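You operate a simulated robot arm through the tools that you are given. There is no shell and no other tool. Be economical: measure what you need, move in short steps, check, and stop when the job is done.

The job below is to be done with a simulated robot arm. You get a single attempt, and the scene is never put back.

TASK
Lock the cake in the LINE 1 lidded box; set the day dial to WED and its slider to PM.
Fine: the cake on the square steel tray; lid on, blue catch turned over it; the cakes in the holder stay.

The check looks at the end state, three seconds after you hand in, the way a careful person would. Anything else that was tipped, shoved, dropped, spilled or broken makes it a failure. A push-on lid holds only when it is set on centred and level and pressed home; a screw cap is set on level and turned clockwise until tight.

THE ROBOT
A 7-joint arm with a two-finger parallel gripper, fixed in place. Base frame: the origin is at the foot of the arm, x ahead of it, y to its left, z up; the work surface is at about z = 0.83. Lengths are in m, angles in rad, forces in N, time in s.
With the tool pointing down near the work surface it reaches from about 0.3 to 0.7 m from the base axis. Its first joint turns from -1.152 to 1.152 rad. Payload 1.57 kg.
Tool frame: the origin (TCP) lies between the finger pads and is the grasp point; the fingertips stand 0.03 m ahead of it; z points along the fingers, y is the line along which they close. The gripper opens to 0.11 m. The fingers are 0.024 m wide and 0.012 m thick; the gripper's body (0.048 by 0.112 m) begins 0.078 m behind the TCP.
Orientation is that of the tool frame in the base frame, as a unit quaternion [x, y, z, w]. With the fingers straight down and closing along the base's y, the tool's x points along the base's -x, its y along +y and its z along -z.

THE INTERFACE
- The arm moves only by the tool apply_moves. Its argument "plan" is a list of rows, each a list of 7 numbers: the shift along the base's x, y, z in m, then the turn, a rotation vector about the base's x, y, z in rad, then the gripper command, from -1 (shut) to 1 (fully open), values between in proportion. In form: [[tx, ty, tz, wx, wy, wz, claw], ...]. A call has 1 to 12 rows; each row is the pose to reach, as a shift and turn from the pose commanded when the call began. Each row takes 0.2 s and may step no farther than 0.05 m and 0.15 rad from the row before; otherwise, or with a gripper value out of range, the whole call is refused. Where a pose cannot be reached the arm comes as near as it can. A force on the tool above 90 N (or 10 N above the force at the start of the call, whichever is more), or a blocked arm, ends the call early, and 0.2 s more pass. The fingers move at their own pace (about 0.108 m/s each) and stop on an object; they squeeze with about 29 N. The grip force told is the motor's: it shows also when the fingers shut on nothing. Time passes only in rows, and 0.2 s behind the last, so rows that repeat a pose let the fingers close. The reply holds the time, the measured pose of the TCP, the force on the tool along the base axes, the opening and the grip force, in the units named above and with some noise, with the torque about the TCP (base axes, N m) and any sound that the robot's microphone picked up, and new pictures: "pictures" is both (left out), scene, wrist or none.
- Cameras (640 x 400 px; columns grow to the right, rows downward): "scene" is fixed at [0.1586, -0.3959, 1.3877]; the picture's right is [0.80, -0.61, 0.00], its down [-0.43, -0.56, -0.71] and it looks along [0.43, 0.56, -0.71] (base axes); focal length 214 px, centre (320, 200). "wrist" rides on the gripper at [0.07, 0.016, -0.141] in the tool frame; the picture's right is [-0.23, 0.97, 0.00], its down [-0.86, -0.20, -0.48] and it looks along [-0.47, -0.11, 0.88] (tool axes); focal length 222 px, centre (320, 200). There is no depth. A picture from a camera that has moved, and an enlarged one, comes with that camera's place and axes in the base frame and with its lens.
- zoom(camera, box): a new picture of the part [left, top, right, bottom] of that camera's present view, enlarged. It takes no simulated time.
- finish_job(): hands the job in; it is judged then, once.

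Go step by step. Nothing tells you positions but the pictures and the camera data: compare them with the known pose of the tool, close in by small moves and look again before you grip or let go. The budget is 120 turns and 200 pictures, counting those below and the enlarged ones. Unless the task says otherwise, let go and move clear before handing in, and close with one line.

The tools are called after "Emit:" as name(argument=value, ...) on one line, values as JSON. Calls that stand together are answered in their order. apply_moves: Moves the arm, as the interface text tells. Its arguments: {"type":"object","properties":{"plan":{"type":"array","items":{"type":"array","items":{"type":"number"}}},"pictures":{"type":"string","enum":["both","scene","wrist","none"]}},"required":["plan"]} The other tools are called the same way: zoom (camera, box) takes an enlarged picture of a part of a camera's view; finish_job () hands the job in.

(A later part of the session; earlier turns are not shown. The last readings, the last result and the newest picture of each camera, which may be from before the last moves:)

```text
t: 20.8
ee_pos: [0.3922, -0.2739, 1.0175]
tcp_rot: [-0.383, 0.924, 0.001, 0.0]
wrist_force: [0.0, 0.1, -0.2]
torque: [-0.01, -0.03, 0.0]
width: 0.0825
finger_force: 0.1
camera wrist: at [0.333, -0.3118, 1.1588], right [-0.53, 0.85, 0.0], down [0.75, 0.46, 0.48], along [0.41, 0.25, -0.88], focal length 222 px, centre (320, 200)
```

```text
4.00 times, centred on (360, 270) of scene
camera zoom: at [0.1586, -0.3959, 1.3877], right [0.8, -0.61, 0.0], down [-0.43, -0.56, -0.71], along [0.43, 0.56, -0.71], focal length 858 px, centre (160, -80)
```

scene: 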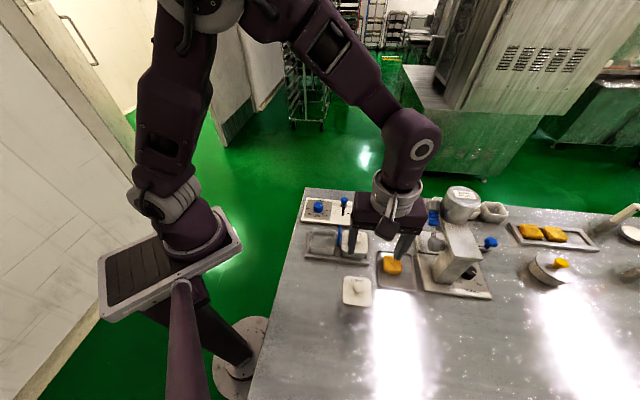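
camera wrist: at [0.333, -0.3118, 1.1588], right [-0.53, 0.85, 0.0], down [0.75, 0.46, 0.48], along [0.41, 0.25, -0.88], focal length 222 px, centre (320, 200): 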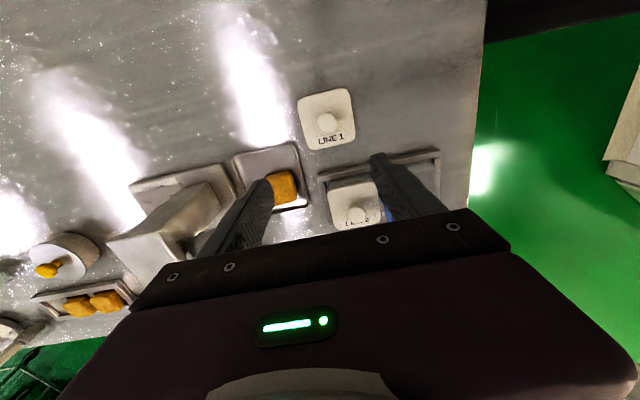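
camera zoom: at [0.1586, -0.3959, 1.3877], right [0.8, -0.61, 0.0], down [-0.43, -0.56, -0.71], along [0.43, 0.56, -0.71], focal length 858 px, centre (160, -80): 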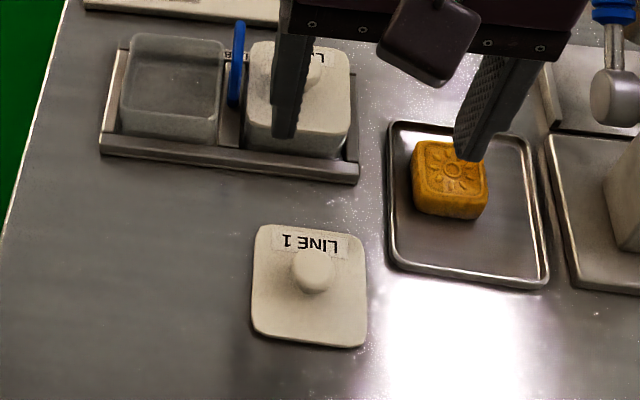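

The lid lies flat. Next is the cake at about (0.487, -0.286), which is aligned with the present finger direction. I hover over it.

Emit:
apply_moves(plan=[[0.035, -0.004, -0.01, 0, 0, 0, 0.5], [0.07, -0.008, -0.03, 0, 0, 0, 0.5], [0.095, -0.012, -0.06, 0, 0, 0, 0.4], [0.095, -0.012, -0.09, 0, 0, 0, 0.4], [0.095, -0.012, -0.09, 0, 0, 0, 0.4]])

Emit:
zoom(camera="wrist", box=[230, 90, 410, 240])

Emit:
zoom(camera="scene", box=[350, 220, 450, 310])

```text
t: 22.0
ee_pos: [0.4891, -0.2839, 0.925]
tcp_rot: [-0.382, 0.924, -0.001, 0.0]
wrist_force: [-0.3, 0.2, 0.0]
torque: [0.02, 0.0, 0.01]
width: 0.077
finger_force: 0.2
camera wrist: at [0.4292, -0.3219, 1.0663], right [-0.53, 0.85, 0.0], down [0.75, 0.46, 0.48], along [0.41, 0.25, -0.88], focal length 222 px, centre (320, 200)
```

scene: 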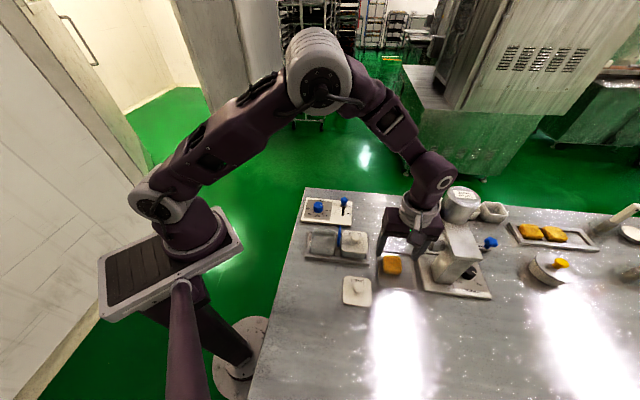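
wrist: 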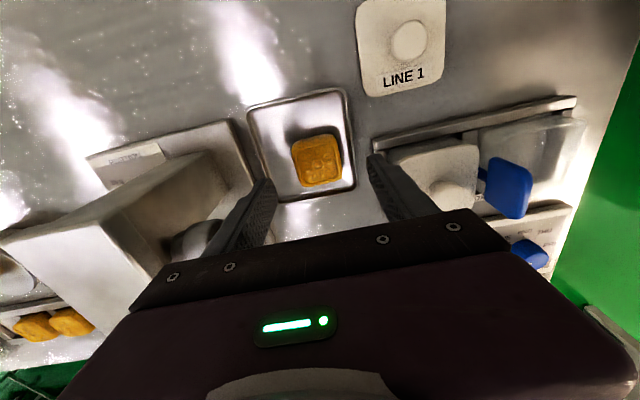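

```text
2.67 times, centred on (320, 165) of wrist
camera zoom: at [0.4292, -0.3219, 1.0663], right [-0.53, 0.85, 0.0], down [0.75, 0.46, 0.48], along [0.41, 0.25, -0.88], focal length 592 px, centre (320, 293)
```

zoom: 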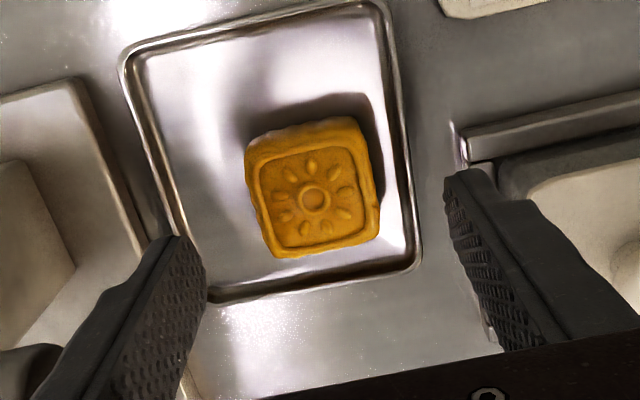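

```text
4.44 times, centred on (400, 265) of scene
camera zoom: at [0.1586, -0.3959, 1.3877], right [0.8, -0.61, 0.0], down [-0.43, -0.56, -0.71], along [0.43, 0.56, -0.71], focal length 953 px, centre (-36, -89)
```

zoom: 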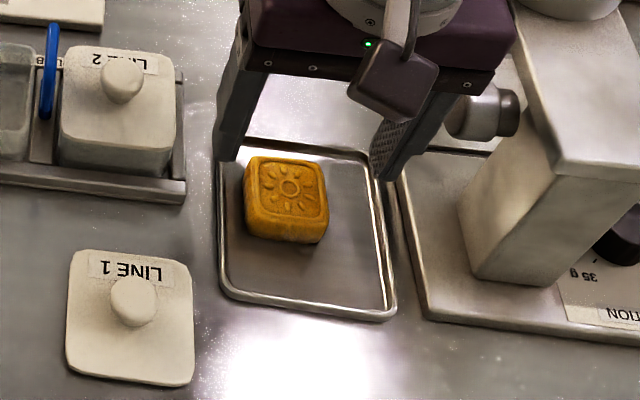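

Emit:
apply_moves(plan=[[0.003, -0.0025, -0.03, 0, 0, 0, 0.4], [0.003, -0.0025, -0.048, 0, 0, 0, 0.4], [0.003, -0.0025, -0.048, 0, 0, 0, 0], [0.003, -0.0025, -0.048, 0, 0, 0, -0.3], [0.003, -0.0025, -0.048, 0, 0, 0, -0.6], [0.003, -0.0025, -0.048, 0, 0, 0, -0.6]], pictures="none")

Emit:
zoom(camera="wrist", box=[230, 90, 410, 240])

Emit:
zoom(camera="scene", box=[350, 220, 450, 310])

```text
t: 23.4
ee_pos: [0.4911, -0.2868, 0.8783]
tcp_rot: [-0.383, 0.924, 0.001, 0.0]
wrist_force: [0.1, 1.0, 0.5]
torque: [0.04, 0.02, 0.0]
width: 0.046
finger_force: 28.8
```

```text
2.67 times, centred on (320, 165) of wrist
camera zoom: at [0.4319, -0.3248, 1.0189], right [-0.53, 0.85, 0.0], down [0.75, 0.46, 0.48], along [0.41, 0.25, -0.88], focal length 592 px, centre (320, 293)
```

zoom: 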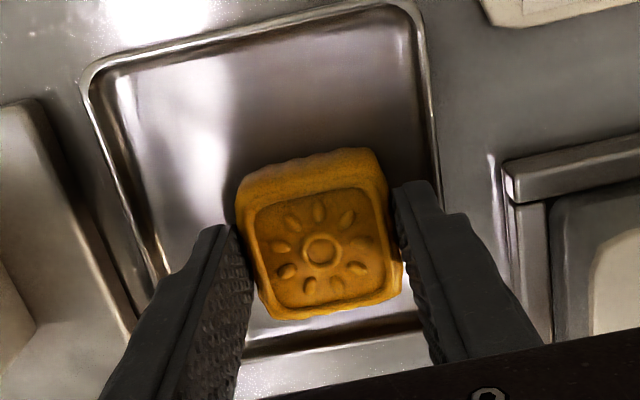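

```text
4.44 times, centred on (400, 265) of scene
camera zoom: at [0.1586, -0.3959, 1.3877], right [0.8, -0.61, 0.0], down [-0.43, -0.56, -0.71], along [0.43, 0.56, -0.71], focal length 953 px, centre (-36, -89)
```

zoom: 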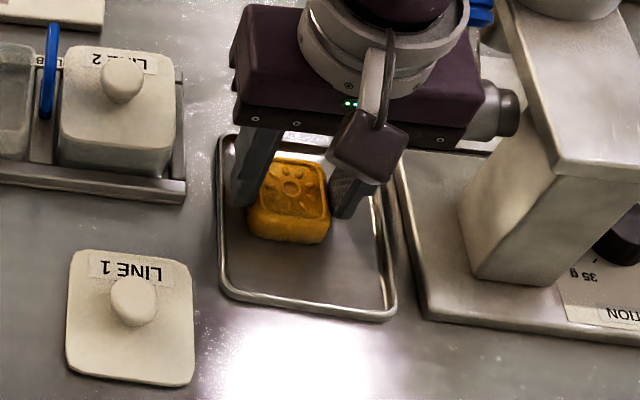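

The cake is gripped. I lift it and carry it over the open box.

Emit:
apply_moves(plan=[[0, 0, 0.03, 0, 0, 0, -0.6], [0, 0, 0.07, 0, 0, 0, -0.6], [-0.005, 0.01, 0.11, 0, 0, 0, -0.6], [-0.025, 0.045, 0.11, 0, 0, 0, -0.6], [-0.048, 0.085, 0.11, 0, 0, 0, -0.6], [-0.072, 0.125, 0.11, 0, 0, 0, -0.6], [-0.095, 0.155, 0.11, 0, 0, 0, -0.6], [-0.11, 0.168, 0.09, 0, 0, 0, -0.6], [-0.11, 0.168, 0.06, 0, 0, 0, -0.6], [-0.11, 0.168, 0.06, 0, 0, 0, -0.6]])

Emit:
zoom(camera="wrist", box=[230, 90, 410, 240])

Emit:
zoom(camera="scene", box=[290, 190, 390, 280])

```text
t: 25.6
ee_pos: [0.3843, -0.1204, 0.9389]
tcp_rot: [-0.382, 0.924, 0.0, 0.0]
wrist_force: [-0.3, 0.8, 0.0]
torque: [0.0, 0.0, -0.01]
width: 0.046
finger_force: 28.8
camera wrist: at [0.3242, -0.1583, 1.0802], right [-0.53, 0.85, 0.0], down [0.75, 0.46, 0.48], along [0.41, 0.25, -0.88], focal length 222 px, centre (320, 200)
```

scene: 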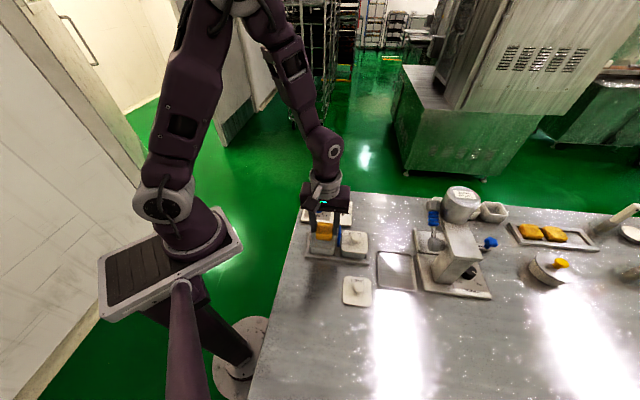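
wrist: 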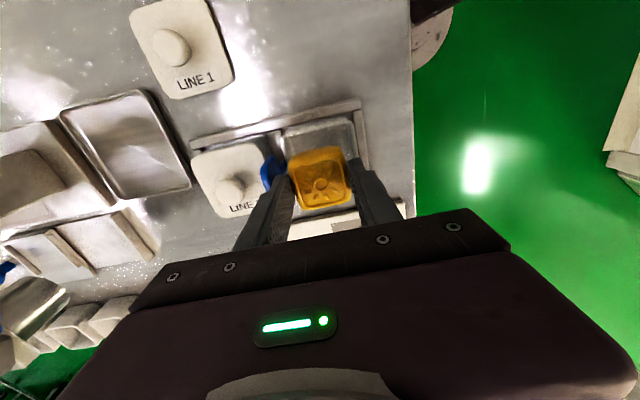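

```text
2.67 times, centred on (320, 165) of wrist
camera zoom: at [0.3242, -0.1583, 1.0802], right [-0.53, 0.85, 0.0], down [0.75, 0.46, 0.48], along [0.41, 0.25, -0.88], focal length 592 px, centre (320, 293)
```

zoom: 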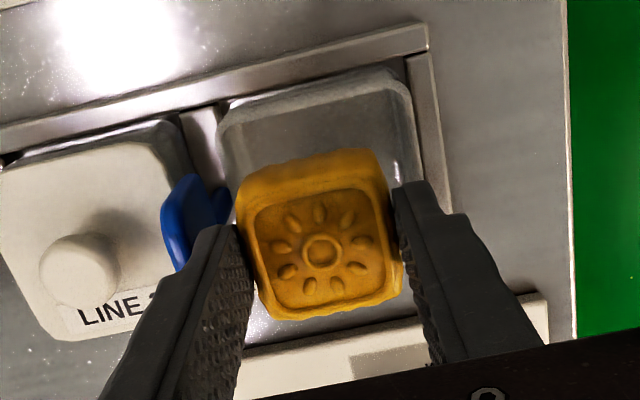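

```text
4.44 times, centred on (340, 235) of scene
camera zoom: at [0.1586, -0.3959, 1.3877], right [0.8, -0.61, 0.0], down [-0.43, -0.56, -0.71], along [0.43, 0.56, -0.71], focal length 953 px, centre (231, 44)
```

zoom: 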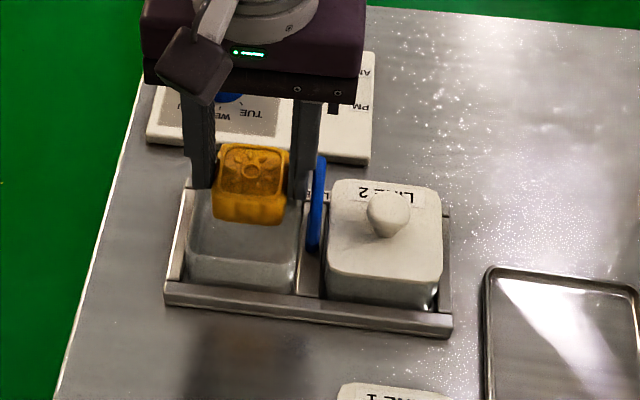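

I centre it and lower until the fingertips are at rim height.

Emit:
apply_moves(plan=[[-0.003, 0.002, -0.01, 0, 0, 0, -0.6], [-0.003, 0.002, -0.02, 0, 0, 0, -0.6], [-0.003, 0.002, -0.03, 0, 0, 0, -0.6], [-0.003, 0.002, -0.034, 0, 0, 0, -0.6], [-0.003, 0.002, -0.034, 0, 0, 0, -0.6]], pictures="none")

Emit:
zoom(camera="wrist", box=[230, 90, 410, 240])

Emit:
zoom(camera="scene", box=[300, 200, 370, 265])

```text
t: 26.8
ee_pos: [0.3801, -0.1173, 0.9046]
tcp_rot: [-0.383, 0.924, 0.0, 0.0]
wrist_force: [-0.4, -0.9, -1.1]
torque: [0.01, 0.01, 0.03]
width: 0.0459
finger_force: 29.0
```

```text
2.67 times, centred on (320, 165) of wrist
camera zoom: at [0.3197, -0.1556, 1.0451], right [-0.53, 0.85, 0.0], down [0.75, 0.46, 0.48], along [0.41, 0.25, -0.88], focal length 592 px, centre (320, 293)
```

zoom: 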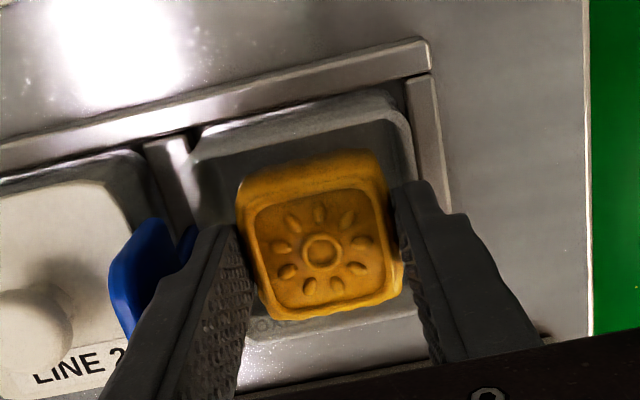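

```text
6.15 times, centred on (335, 232) of scene
camera zoom: at [0.1586, -0.3959, 1.3877], right [0.8, -0.61, 0.0], down [-0.43, -0.56, -0.71], along [0.43, 0.56, -0.71], focal length 1320 px, centre (228, 0)
```

zoom: 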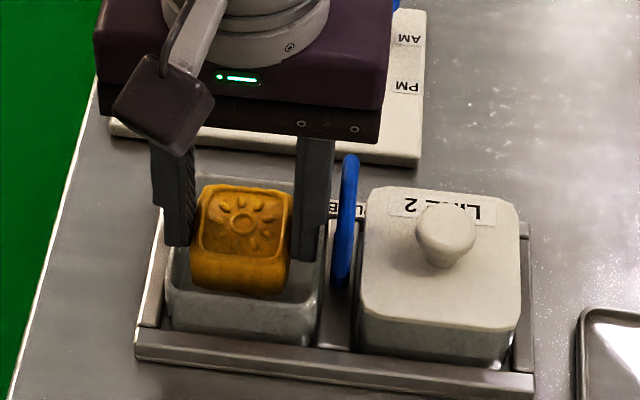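

Emit:
apply_moves(plan=[[0.001, -0.001, -0.002, 0, 0, 0, -0.6], [0.001, -0.001, -0.002, 0, 0, 0, -0.04], [0.001, -0.001, -0.002, 0, 0, 0, -0.04], [0.001, -0.001, -0.002, 0, 0, 0, -0.04]], pictures="none")

Emit:
zoom(camera="wrist", box=[230, 90, 410, 240])

Emit:
zoom(camera="scene", box=[300, 200, 370, 265])

```text
t: 27.9
ee_pos: [0.3787, -0.1182, 0.9031]
tcp_rot: [-0.384, 0.923, -0.001, 0.0]
wrist_force: [-8.2, 6.2, 37.2]
torque: [0.34, 0.35, -0.12]
width: 0.0468
finger_force: 0.0
stopped in row 4: the force on the tool passed its limit at 92 N (the readings are from after the stop); the commanded pose is now the measured one
```

```text
2.67 times, centred on (320, 165) of wrist
camera zoom: at [0.3204, -0.1564, 1.044], right [-0.53, 0.85, 0.0], down [0.74, 0.46, 0.48], along [0.41, 0.25, -0.88], focal length 592 px, centre (320, 293)
```

zoom: 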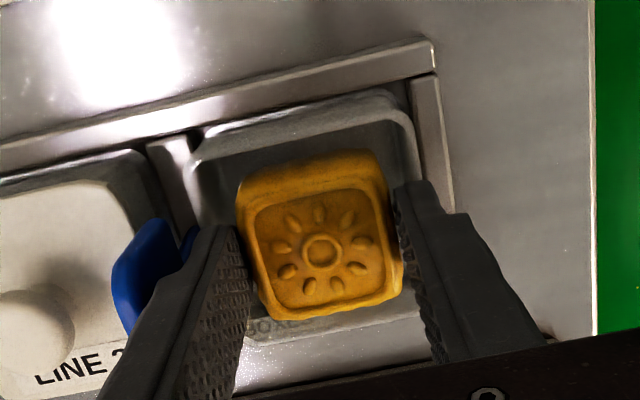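

```text
6.15 times, centred on (335, 232) of scene
camera zoom: at [0.158, -0.3956, 1.3879], right [0.8, -0.61, 0.0], down [-0.43, -0.56, -0.71], along [0.43, 0.56, -0.71], focal length 1320 px, centre (228, 0)
```

zoom: 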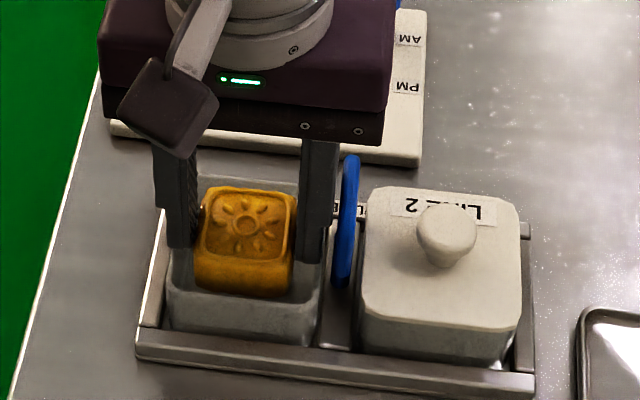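

The fingertips touched the rim. I back up a few mm and open gently.

Emit:
apply_moves(plan=[[0.001, 0, 0.003, 0, 0, 0, -0.1], [0.001, 0, 0.004, 0, 0, 0, -0.06], [0.001, 0, 0.004, 0, 0, 0, -0.06]], pictures="none")

Emit:
zoom(camera="wrist", box=[230, 90, 410, 240])

Emit:
zoom(camera="scene", box=[300, 200, 370, 265])

```text
t: 28.7
ee_pos: [0.381, -0.1183, 0.9067]
tcp_rot: [-0.383, 0.924, -0.001, 0.0]
wrist_force: [-2.1, 1.0, -1.4]
torque: [0.05, 0.02, -0.06]
width: 0.0499
finger_force: 0.1
```

```text
2.67 times, centred on (320, 165) of wrist
camera zoom: at [0.3221, -0.1559, 1.0475], right [-0.53, 0.85, 0.0], down [0.75, 0.46, 0.48], along [0.41, 0.25, -0.88], focal length 592 px, centre (320, 293)
```

zoom: 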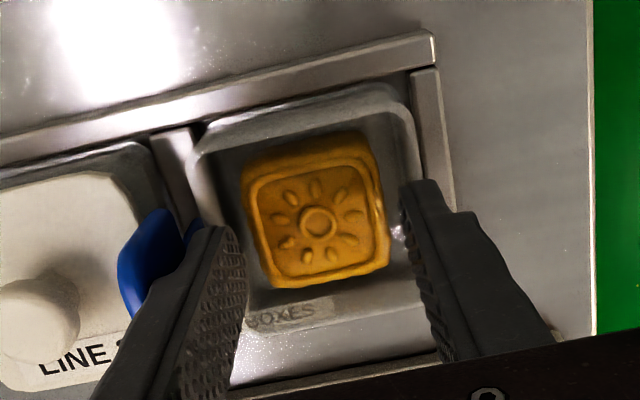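

```text
6.15 times, centred on (335, 232) of scene
camera zoom: at [0.1586, -0.3959, 1.3878], right [0.8, -0.61, 0.0], down [-0.43, -0.56, -0.71], along [0.43, 0.56, -0.71], focal length 1320 px, centre (228, 0)
```

zoom: 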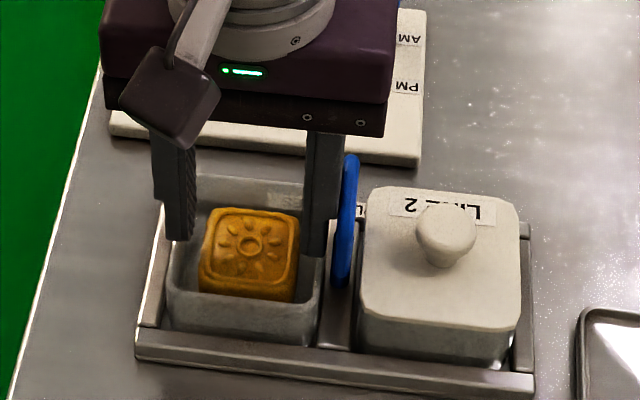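

The cake dropped flat into the box. I rise and return to the lid at (0.3645, -0.274).

Emit:
apply_moves(plan=[[0, 0, 0.04, 0, 0, 0, -0.1], [0, 0, 0.08, 0, 0, 0, -0.2], [-0.004, -0.04, 0.1, 0, 0, 0, -0.2], [-0.008, -0.08, 0.1, 0, 0, 0, -0.2], [-0.012, -0.12, 0.09, 0, 0, 0, -0.2], [-0.016, -0.155, 0.06, 0, 0, 0, -0.2], [-0.016, -0.155, 0.02, 0, 0, 0, -0.2], [-0.016, -0.155, 0.02, 0, 0, 0, -0.2]])

Emit:
zoom(camera="wrist", box=[230, 90, 410, 240])

Emit:
zoom(camera="scene", box=[300, 200, 370, 265])

```text
t: 30.5
ee_pos: [0.3674, -0.2732, 0.9261]
tcp_rot: [-0.383, 0.924, -0.001, 0.0]
wrist_force: [-0.1, -0.6, -0.2]
torque: [-0.03, 0.01, 0.0]
width: 0.044
finger_force: 0.1
camera wrist: at [0.308, -0.3112, 1.0667], right [-0.53, 0.85, 0.0], down [0.74, 0.46, 0.48], along [0.41, 0.25, -0.88], focal length 222 px, centre (320, 200)
```

scene: 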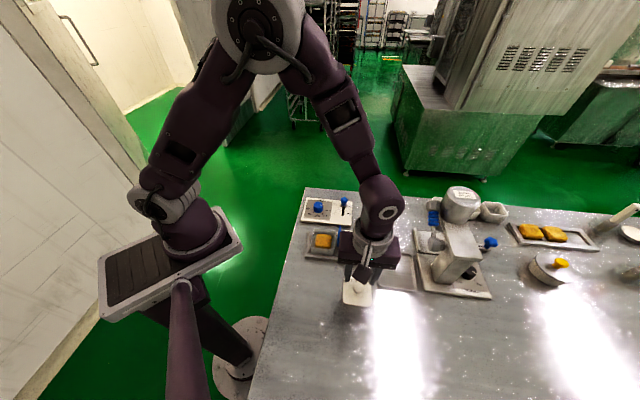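
wrist: 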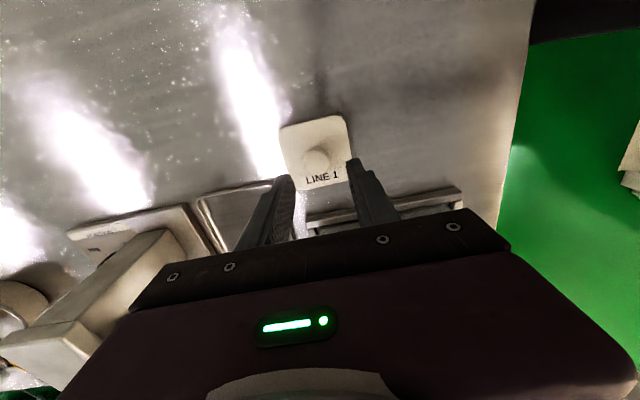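

```text
2.67 times, centred on (320, 165) of wrist
camera zoom: at [0.308, -0.3112, 1.0667], right [-0.53, 0.85, 0.0], down [0.74, 0.46, 0.48], along [0.41, 0.25, -0.88], focal length 592 px, centre (320, 293)
```

zoom: 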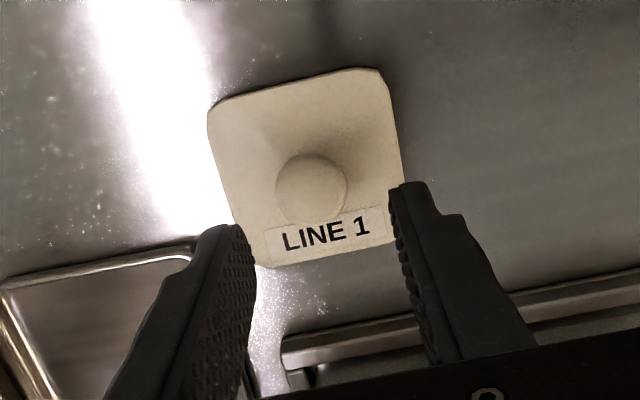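

```text
6.15 times, centred on (335, 232) of scene
camera zoom: at [0.1586, -0.3959, 1.3877], right [0.8, -0.61, 0.0], down [-0.43, -0.56, -0.71], along [0.43, 0.56, -0.71], focal length 1320 px, centre (228, 0)
```

zoom: 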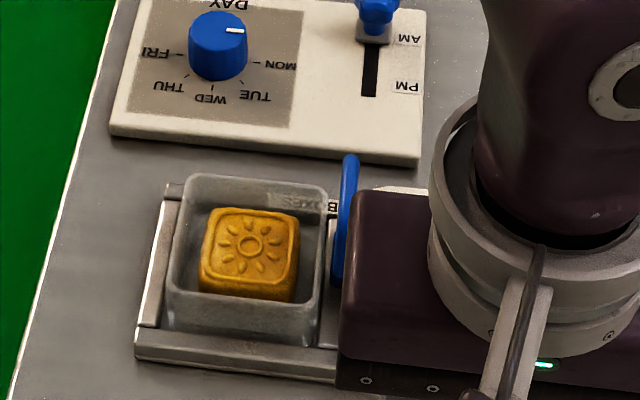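

Emit:
apply_moves(plan=[[-0.002, -0.001, -0.03, 0, 0, 0, -0.2], [-0.002, -0.001, -0.055, 0, 0, 0, -0.2], [-0.002, -0.001, -0.055, 0, 0, 0, -0.2], [-0.002, -0.001, -0.055, 0, 0, 0, -1], [-0.002, -0.001, -0.055, 0, 0, 0, -1], [-0.002, -0.001, -0.055, 0, 0, 0, -1]], pictures="none")

Emit:
zoom(camera="wrist", box=[230, 90, 410, 240])

```text
t: 31.9
ee_pos: [0.3672, -0.2769, 0.8717]
tcp_rot: [-0.383, 0.924, 0.0, 0.001]
wrist_force: [0.5, -0.7, 0.4]
torque: [-0.02, -0.01, -0.01]
width: 0.0255
finger_force: 28.5
```

```text
2.67 times, centred on (320, 165) of wrist
camera zoom: at [0.307, -0.3135, 1.0137], right [-0.53, 0.85, 0.0], down [0.75, 0.46, 0.48], along [0.41, 0.25, -0.88], focal length 592 px, centre (320, 293)
```

zoom: 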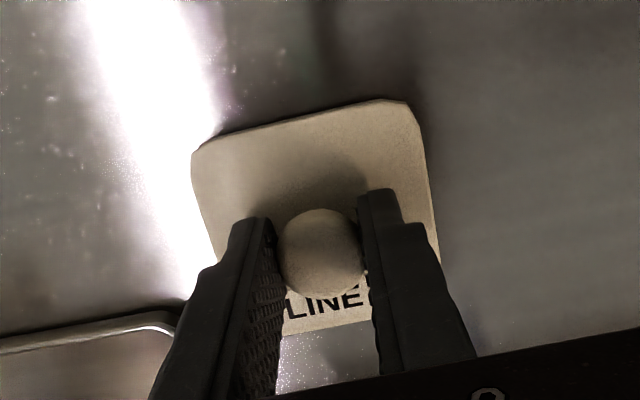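

The grip on the lid matches the original. I carry it back over the box and check alignment before lowering.

Emit:
apply_moves(plan=[[0, 0, 0.04, 0, 0, 0, -1], [0, 0, 0.08, 0, 0, 0, -1], [0.001, 0.01, 0.12, 0, 0, 0, -1], [0.005, 0.045, 0.12, 0, 0, 0, -1], [0.01, 0.085, 0.12, 0, 0, 0, -1], [0.014, 0.125, 0.12, 0, 0, 0, -1], [0.018, 0.155, 0.1, 0, 0, 0, -1], [0.018, 0.155, 0.065, 0, 0, 0, -1], [0.018, 0.155, 0.065, 0, 0, 0, -1]])

Emit:
zoom(camera="wrist", box=[230, 90, 410, 240])

Emit:
zoom(camera="scene", box=[300, 200, 370, 265])

```text
t: 33.9
ee_pos: [0.3794, -0.1239, 0.9354]
tcp_rot: [-0.383, 0.924, -0.001, 0.001]
wrist_force: [-0.6, 1.0, -0.4]
torque: [0.01, 0.0, 0.0]
width: 0.0252
finger_force: 29.1
camera wrist: at [0.3204, -0.1613, 1.0773], right [-0.53, 0.85, 0.0], down [0.75, 0.46, 0.48], along [0.41, 0.25, -0.88], focal length 222 px, centre (320, 200)
```

scene: 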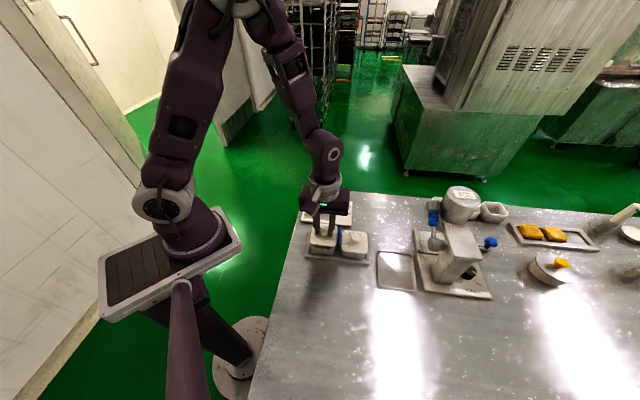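
wrist: 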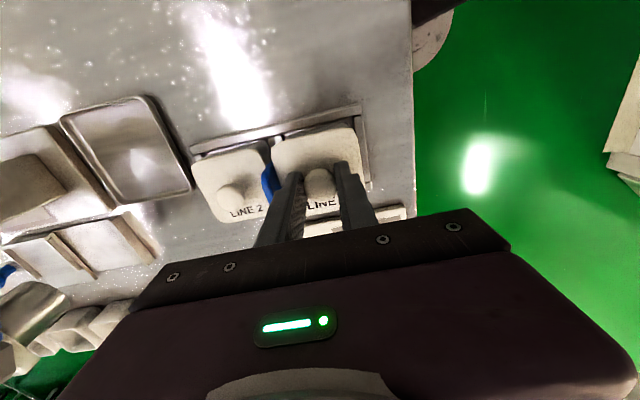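

```text
2.67 times, centred on (320, 165) of wrist
camera zoom: at [0.3204, -0.1613, 1.0773], right [-0.53, 0.85, 0.0], down [0.75, 0.46, 0.48], along [0.41, 0.25, -0.88], focal length 592 px, centre (320, 293)
```

zoom: 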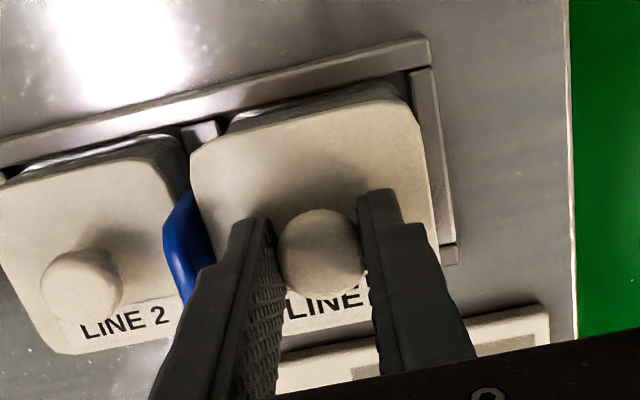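

```text
6.15 times, centred on (335, 232) of scene
camera zoom: at [0.1586, -0.3959, 1.3877], right [0.8, -0.61, 0.0], down [-0.43, -0.56, -0.71], along [0.43, 0.56, -0.71], focal length 1320 px, centre (228, 0)
```

zoom: 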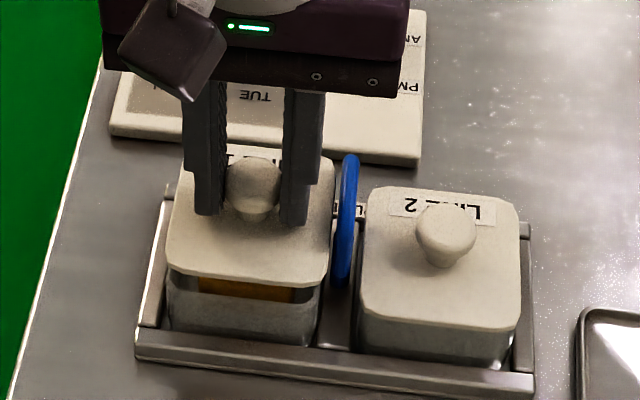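

Pictures and pose agree that I'm about 5 mm off towards −y. I correct and lower to just above the rim, then compare with the original seated view.

Emit:
apply_moves(plan=[[0.002, 0.0053, 0, 0, 0, 0, -1], [0.002, 0.0053, -0.01, 0, 0, 0, -1], [0.002, 0.0053, -0.014, 0, 0, 0, -1], [0.002, 0.0053, -0.014, 0, 0, 0, -1]], pictures="none")

Emit:
zoom(camera="wrist", box=[230, 100, 410, 240])

Emit:
zoom(camera="scene", box=[300, 200, 370, 265])

```text
t: 34.9
ee_pos: [0.3834, -0.1162, 0.9208]
tcp_rot: [-0.382, 0.924, -0.001, 0.0]
wrist_force: [-0.2, 0.4, -0.1]
torque: [0.03, 0.01, 0.03]
width: 0.0252
finger_force: 29.1
```

```text
2.86 times, centred on (320, 170) of wrist
camera zoom: at [0.3233, -0.1543, 1.0627], right [-0.53, 0.85, 0.0], down [0.75, 0.46, 0.48], along [0.41, 0.25, -0.88], focal length 635 px, centre (320, 286)
```

zoom: 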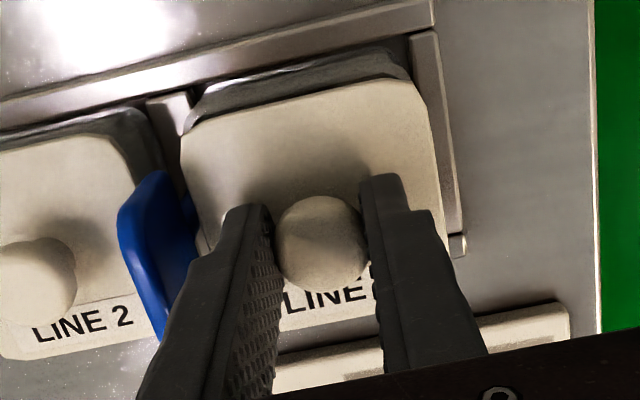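

```text
6.15 times, centred on (335, 232) of scene
camera zoom: at [0.1586, -0.3959, 1.3877], right [0.8, -0.61, 0.0], down [-0.43, -0.56, -0.71], along [0.43, 0.56, -0.71], focal length 1320 px, centre (228, 0)
```

zoom: 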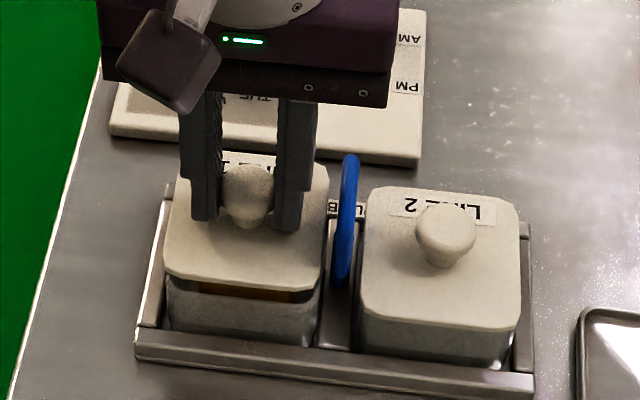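

Emit:
apply_moves(plan=[[-0.002, -0.0023, 0, 0, 0, 0, -1], [-0.002, -0.0023, -0.003, 0, 0, 0, -1], [-0.002, -0.0023, -0.003, 0, 0, 0, -1]], pictures="none")

Emit:
zoom(camera="wrist", box=[230, 100, 410, 240])

Emit:
zoom(camera="scene", box=[300, 200, 370, 265])

```text
t: 35.7
ee_pos: [0.382, -0.1169, 0.9192]
tcp_rot: [-0.383, 0.924, -0.001, 0.0]
wrist_force: [-0.2, -0.3, -0.1]
torque: [0.01, -0.01, 0.01]
width: 0.0252
finger_force: 29.4
```

```text
2.86 times, centred on (320, 170) of wrist
camera zoom: at [0.322, -0.1551, 1.0602], right [-0.53, 0.85, 0.0], down [0.75, 0.46, 0.48], along [0.41, 0.25, -0.88], focal length 635 px, centre (320, 286)
```

zoom: 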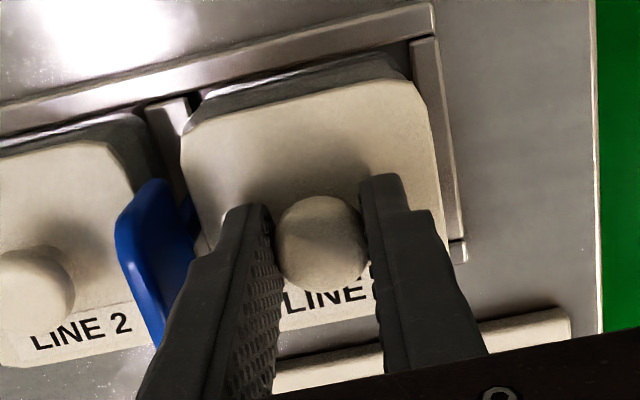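

```text
6.15 times, centred on (335, 232) of scene
camera zoom: at [0.1586, -0.3959, 1.3877], right [0.8, -0.61, 0.0], down [-0.43, -0.56, -0.71], along [0.43, 0.56, -0.71], focal length 1320 px, centre (228, 0)
```

zoom: 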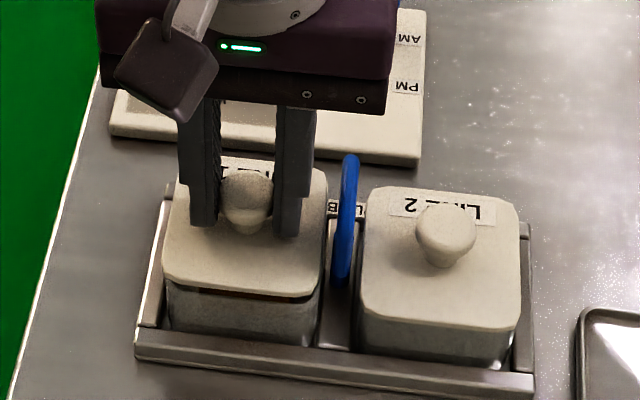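

Emit:
apply_moves(plan=[[-0.0008, -0.0017, 0, 0, 0, 0, -1], [-0.0008, -0.0017, -0.003, 0, 0, 0, -1], [-0.0008, -0.0017, -0.006, 0, 0, 0, -1], [-0.0008, -0.0017, -0.006, 0, 0, 0, -1]], pictures="none")

Emit:
zoom(camera="wrist", box=[230, 100, 410, 240])

Emit:
zoom(camera="scene", box=[310, 215, 375, 265])

```text
t: 36.7
ee_pos: [0.3808, -0.1193, 0.9135]
tcp_rot: [-0.383, 0.924, -0.001, 0.001]
wrist_force: [0.1, 0.1, 0.2]
torque: [0.0, -0.03, -0.02]
width: 0.0254
finger_force: 28.9
```

```text
2.86 times, centred on (320, 170) of wrist
camera zoom: at [0.321, -0.1567, 1.0551], right [-0.53, 0.85, 0.0], down [0.74, 0.46, 0.48], along [0.41, 0.25, -0.88], focal length 635 px, centre (320, 286)
```

zoom: 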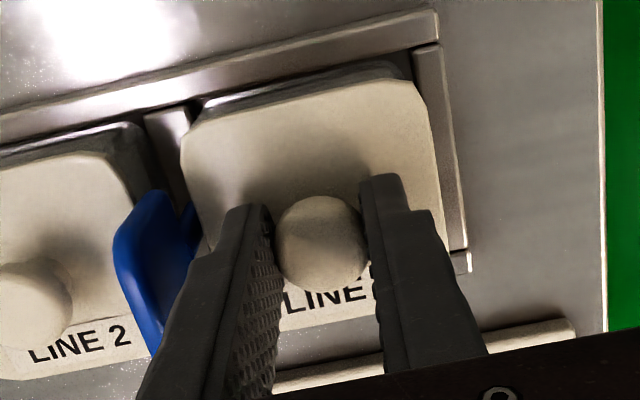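

```text
8.00 times, centred on (342, 240) of scene
camera zoom: at [0.1586, -0.3959, 1.3877], right [0.8, -0.61, 0.0], down [-0.43, -0.56, -0.71], along [0.43, 0.56, -0.71], focal length 1716 px, centre (140, -120)
```

zoom: 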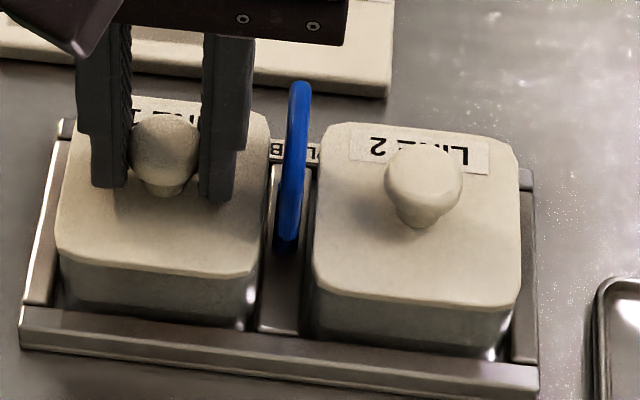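

Alignment now matches the seated view. I press down.

Emit:
apply_moves(plan=[[0, 0, -0.003, 0, 0, 0, -1], [0, 0, -0.006, 0, 0, 0, -1], [0, 0, -0.009, 0, 0, 0, -1], [0, 0, -0.009, 0, 0, 0, -1]], pictures="none")

Emit:
zoom(camera="scene", box=[310, 215, 375, 265])

```text
t: 37.6
ee_pos: [0.3813, -0.1182, 0.906]
tcp_rot: [-0.383, 0.924, -0.003, 0.003]
wrist_force: [-5.5, 5.9, 28.7]
torque: [0.43, 0.56, -0.02]
width: 0.0255
finger_force: 29.0
heard: snap
stopped in row 4: the force on the tool passed its limit at 100 N (the readings are from after the stop); the commanded pose is now the measured one
```

```text
8.00 times, centred on (342, 240) of scene
camera zoom: at [0.1581, -0.3956, 1.3879], right [0.8, -0.61, 0.0], down [-0.43, -0.56, -0.71], along [0.43, 0.56, -0.71], focal length 1716 px, centre (140, -120)
```

zoom: 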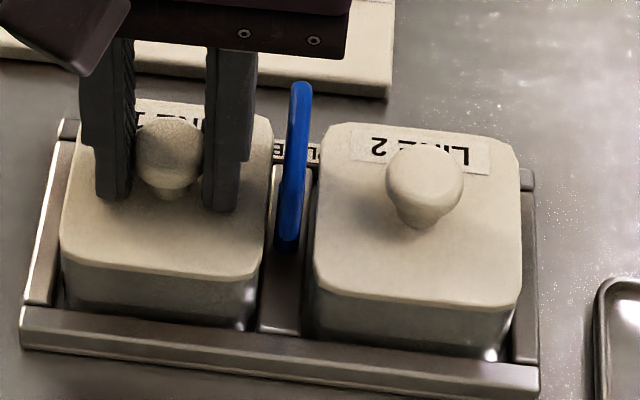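

The lid snapped on. I release and rise, then check that it is level.

Emit:
apply_moves(plan=[[0, 0, 0.003, 0, 0, 0, -0.35], [0, 0, 0.003, 0, 0, 0, -0.25], [0, 0, 0.003, 0, 0, 0, -0.25], [0, 0, 0.04, 0, 0, 0, -0.25], [0, 0, 0.085, 0, 0, 0, -0.25], [0, 0, 0.12, 0, 0, 0, -0.25], [0, 0, 0.12, 0, 0, 0, -0.25]], pictures="wrist")

Emit:
zoom(camera="wrist", box=[200, 90, 400, 230])

Emit:
zoom(camera="scene", box=[310, 215, 375, 265])

```text
t: 39.2
ee_pos: [0.3827, -0.1215, 1.0275]
tcp_rot: [-0.383, 0.924, -0.004, 0.003]
wrist_force: [0.4, -0.6, -0.4]
torque: [0.02, -0.02, -0.01]
width: 0.0414
finger_force: 0.0
camera wrist: at [0.3219, -0.1591, 1.1672], right [-0.53, 0.85, -0.01], down [0.74, 0.46, 0.48], along [0.41, 0.25, -0.88], focal length 222 px, centre (320, 200)
```

wrist: 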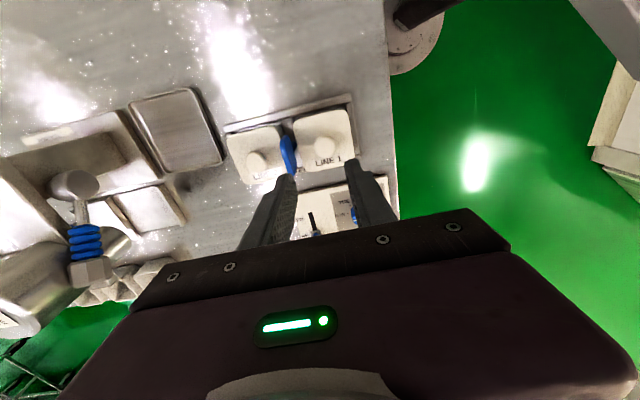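

```text
2.86 times, centred on (300, 160) of wrist
camera zoom: at [0.3219, -0.1591, 1.1672], right [-0.53, 0.85, -0.01], down [0.74, 0.46, 0.48], along [0.41, 0.25, -0.88], focal length 635 px, centre (377, 314)
```

zoom: 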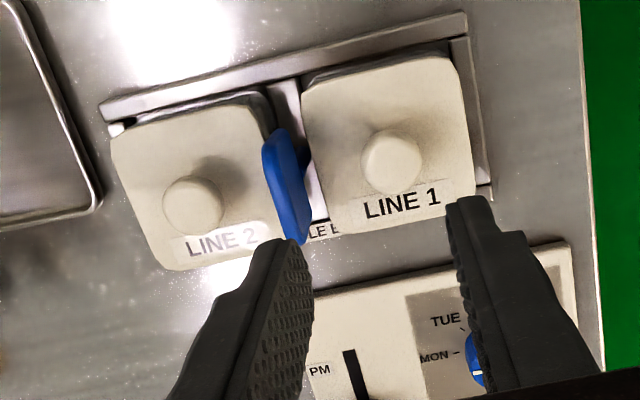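

```text
8.00 times, centred on (342, 240) of scene
camera zoom: at [0.1586, -0.3959, 1.3877], right [0.8, -0.61, 0.0], down [-0.43, -0.56, -0.71], along [0.43, 0.56, -0.71], focal length 1716 px, centre (140, -120)
```

zoom: 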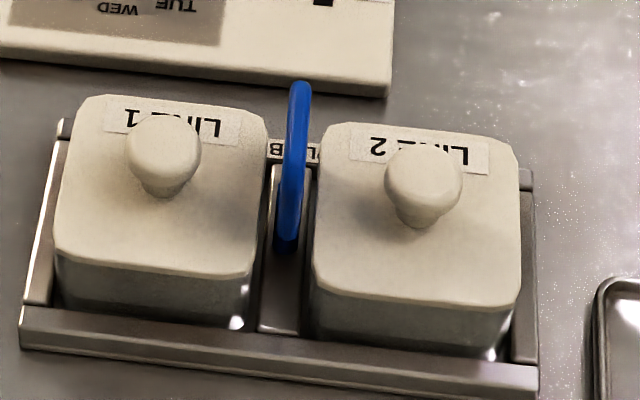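

Emit:
zoom(camera="scene", box=[306, 236, 346, 261])

Emit:
zoom(camera="scene", box=[334, 236, 374, 261])

```text
16.00 times, centred on (326, 248) of scene
camera zoom: at [0.1586, -0.3959, 1.3877], right [0.8, -0.61, 0.0], down [-0.43, -0.56, -0.71], along [0.43, 0.56, -0.71], focal length 3432 px, centre (224, -576)
```

zoom: 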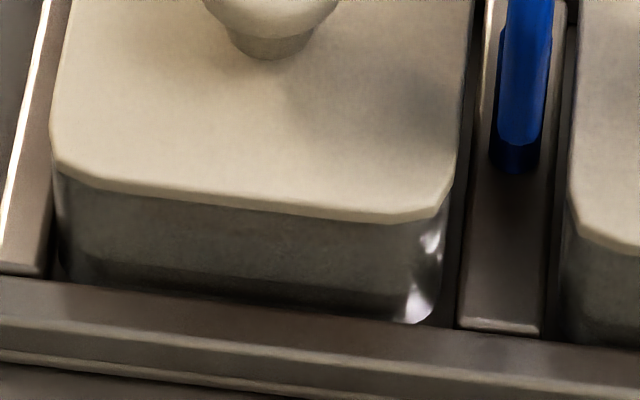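

```text
16.00 times, centred on (354, 248) of scene
camera zoom: at [0.1586, -0.3959, 1.3877], right [0.8, -0.61, 0.0], down [-0.43, -0.56, -0.71], along [0.43, 0.56, -0.71], focal length 3432 px, centre (-224, -576)
```

zoom: 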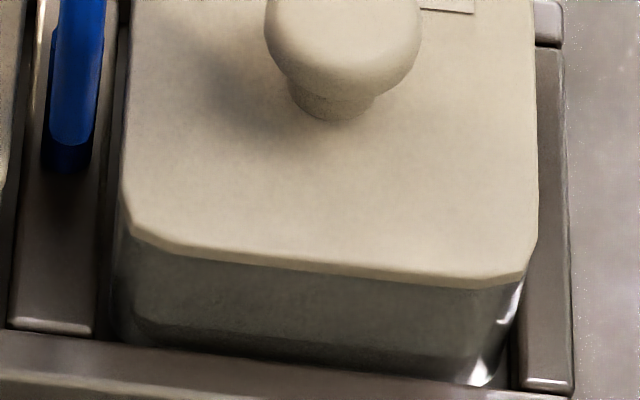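

The lid sits like LINE 2's. Next I go back over the catch, levelling the tool slightly.

Emit:
apply_moves(plan=[[0.02, -0.016, 0, 0.005, 0.0086, 0, -0.5], [0.033, -0.028, 0, 0.005, 0.0086, 0, -0.5], [0.033, -0.028, -0.04, 0.005, 0.0086, 0, -0.5], [0.033, -0.028, -0.075, 0.005, 0.0086, 0, -0.5], [0.033, -0.028, -0.075, 0.005, 0.0086, 0, -0.5]], pictures="none")

Emit:
zoom(camera="wrist", box=[230, 100, 410, 240])

Emit:
zoom(camera="scene", box=[310, 205, 375, 265])

```text
t: 40.4
ee_pos: [0.4136, -0.1498, 0.9542]
tcp_rot: [-0.383, 0.924, 0.002, 0.0]
wrist_force: [0.2, -0.9, 1.0]
torque: [-0.02, -0.03, -0.02]
width: 0.0274
finger_force: 0.1
```

```text
2.86 times, centred on (320, 170) of wrist
camera zoom: at [0.3545, -0.188, 1.0952], right [-0.53, 0.85, 0.0], down [0.75, 0.46, 0.48], along [0.41, 0.25, -0.88], focal length 635 px, centre (320, 286)
```

zoom: 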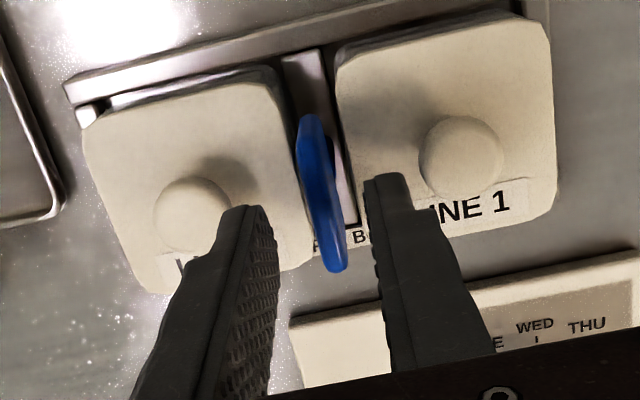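

```text
6.67 times, centred on (342, 235) of scene
camera zoom: at [0.1586, -0.3959, 1.3877], right [0.8, -0.61, 0.0], down [-0.43, -0.56, -0.71], along [0.43, 0.56, -0.71], focal length 1430 px, centre (170, -33)
```

zoom: 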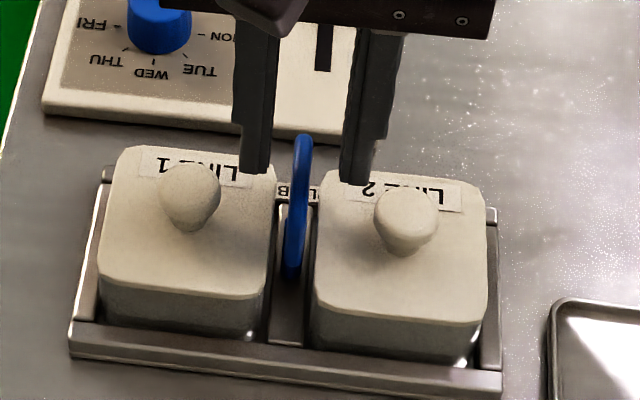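

Emit:
apply_moves(plan=[[0.0015, 0.0008, -0.02, 0, 0, 0, -0.5], [0.0015, 0.0008, -0.037, 0, 0, 0, -0.5], [0.0015, 0.0008, -0.037, 0, 0, 0, -0.5], [0.0015, 0.0008, -0.037, 0, 0, 0, -1], [0.0015, 0.0008, -0.037, 0, 0, 0, -1]], pictures="none")

Emit:
apply_moves(plan=[[0, 0, 0, 0, 0, -0.13, -1], [0, 0, 0, 0, 0, -0.26, -1], [0, 0, 0, 0, 0, -0.39, -1], [0, 0, 0, 0, 0, -0.39, -1]], pictures="none")

Emit:
zoom(camera="scene", box=[310, 205, 375, 265])

```text
t: 41.6
ee_pos: [0.4155, -0.147, 0.9154]
tcp_rot: [-0.383, 0.924, 0.001, -0.001]
wrist_force: [-8.1, 9.3, 0.0]
torque: [0.22, -0.2, -0.03]
width: 0.0075
finger_force: 26.8
```

```text
t: 42.6
ee_pos: [0.4163, -0.1483, 0.9147]
tcp_rot: [-0.194, 0.981, 0.0, 0.0]
wrist_force: [-19.0, -5.3, 16.8]
torque: [-0.45, 0.45, -0.01]
width: 0.0077
finger_force: 27.2
```

```text
6.67 times, centred on (342, 235) of scene
camera zoom: at [0.1579, -0.3959, 1.3878], right [0.8, -0.61, 0.0], down [-0.43, -0.56, -0.71], along [0.43, 0.56, -0.71], focal length 1430 px, centre (170, -33)
```

zoom: 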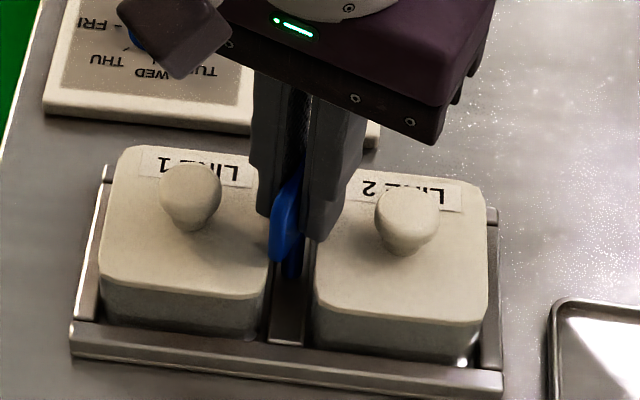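

The catch turns back over the lids. I continue to the original heading.

Emit:
apply_moves(plan=[[-0.001, 0, 0.001, 0, 0, -0.13, -1], [-0.001, 0, 0.001, 0, 0, -0.26, -1], [-0.001, 0, 0.001, 0, 0, -0.39, -1], [-0.001, 0, 0.001, 0, 0, -0.52, -1], [-0.001, 0, 0.001, 0, 0, -0.65, -1], [-0.001, 0, 0.001, 0, 0, -0.78, -1], [-0.001, 0, 0.001, 0, 0, -0.91, -1], [-0.001, 0, 0.001, 0, 0, -1.04, -1], [-0.001, 0, 0.001, 0, 0, -1.17, -1], [-0.001, 0, 0.001, 0, 0, -1.2, -1], [-0.001, 0, 0.001, 0, 0, -1.2, -1]], pictures="none")

Emit:
apply_moves(plan=[[0, 0, 0, 0, 0, 0, -0.4], [0, 0, 0, 0, 0, 0, -0.2], [0, 0, 0.03, 0, 0, 0, -0.2], [0, 0, 0.07, 0, 0, 0, -0.2], [0, 0, 0.1, 0, 0, 0, -0.2], [0, 0, 0.1, 0, 0, 0, -0.2]])

Emit:
zoom(camera="scene", box=[310, 205, 375, 265])

Emit:
zoom(camera="wrist", box=[240, 60, 400, 220])

```text
t: 45.0
ee_pos: [0.4161, -0.1497, 0.916]
tcp_rot: [0.392, 0.92, -0.001, 0.001]
wrist_force: [-12.1, -42.4, 3.0]
torque: [-0.22, 0.09, 0.73]
width: 0.0081
finger_force: 26.8
```

```text
t: 46.4
ee_pos: [0.4145, -0.1436, 1.0147]
tcp_rot: [0.391, 0.92, 0.0, -0.001]
wrist_force: [0.5, 0.1, 0.0]
torque: [0.01, -0.04, 0.0]
width: 0.0441
finger_force: 0.0
camera wrist: at [0.3785, -0.0833, 1.1558], right [0.86, 0.51, 0.0], down [0.45, -0.75, 0.48], along [0.25, -0.41, -0.88], focal length 222 px, centre (320, 200)
```

scene: 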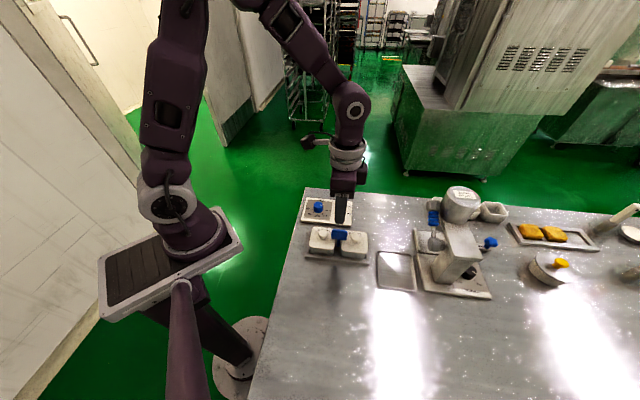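
wrist: 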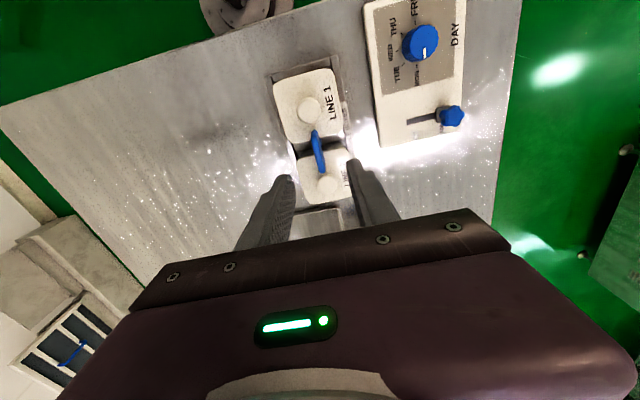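

```text
6.67 times, centred on (342, 235) of scene
camera zoom: at [0.1586, -0.3959, 1.3877], right [0.8, -0.61, 0.0], down [-0.43, -0.56, -0.71], along [0.43, 0.56, -0.71], focal length 1430 px, centre (170, -33)
```

zoom: 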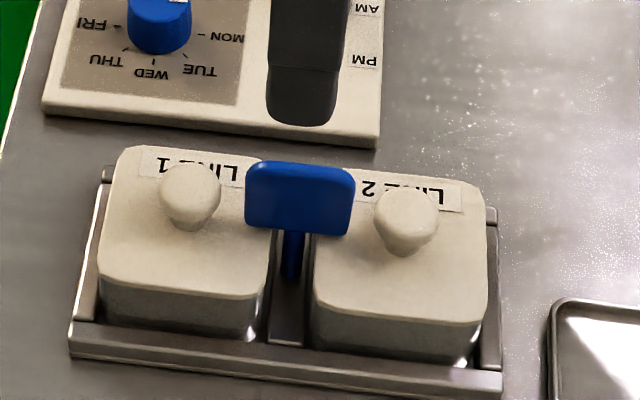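

```text
2.50 times, centred on (320, 140) of wrist
camera zoom: at [0.3785, -0.0833, 1.1558], right [0.86, 0.51, 0.0], down [0.45, -0.75, 0.48], along [0.25, -0.41, -0.88], focal length 555 px, centre (320, 350)
```

zoom: 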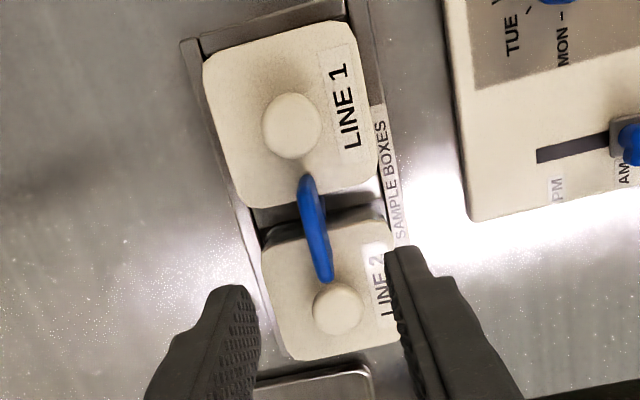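

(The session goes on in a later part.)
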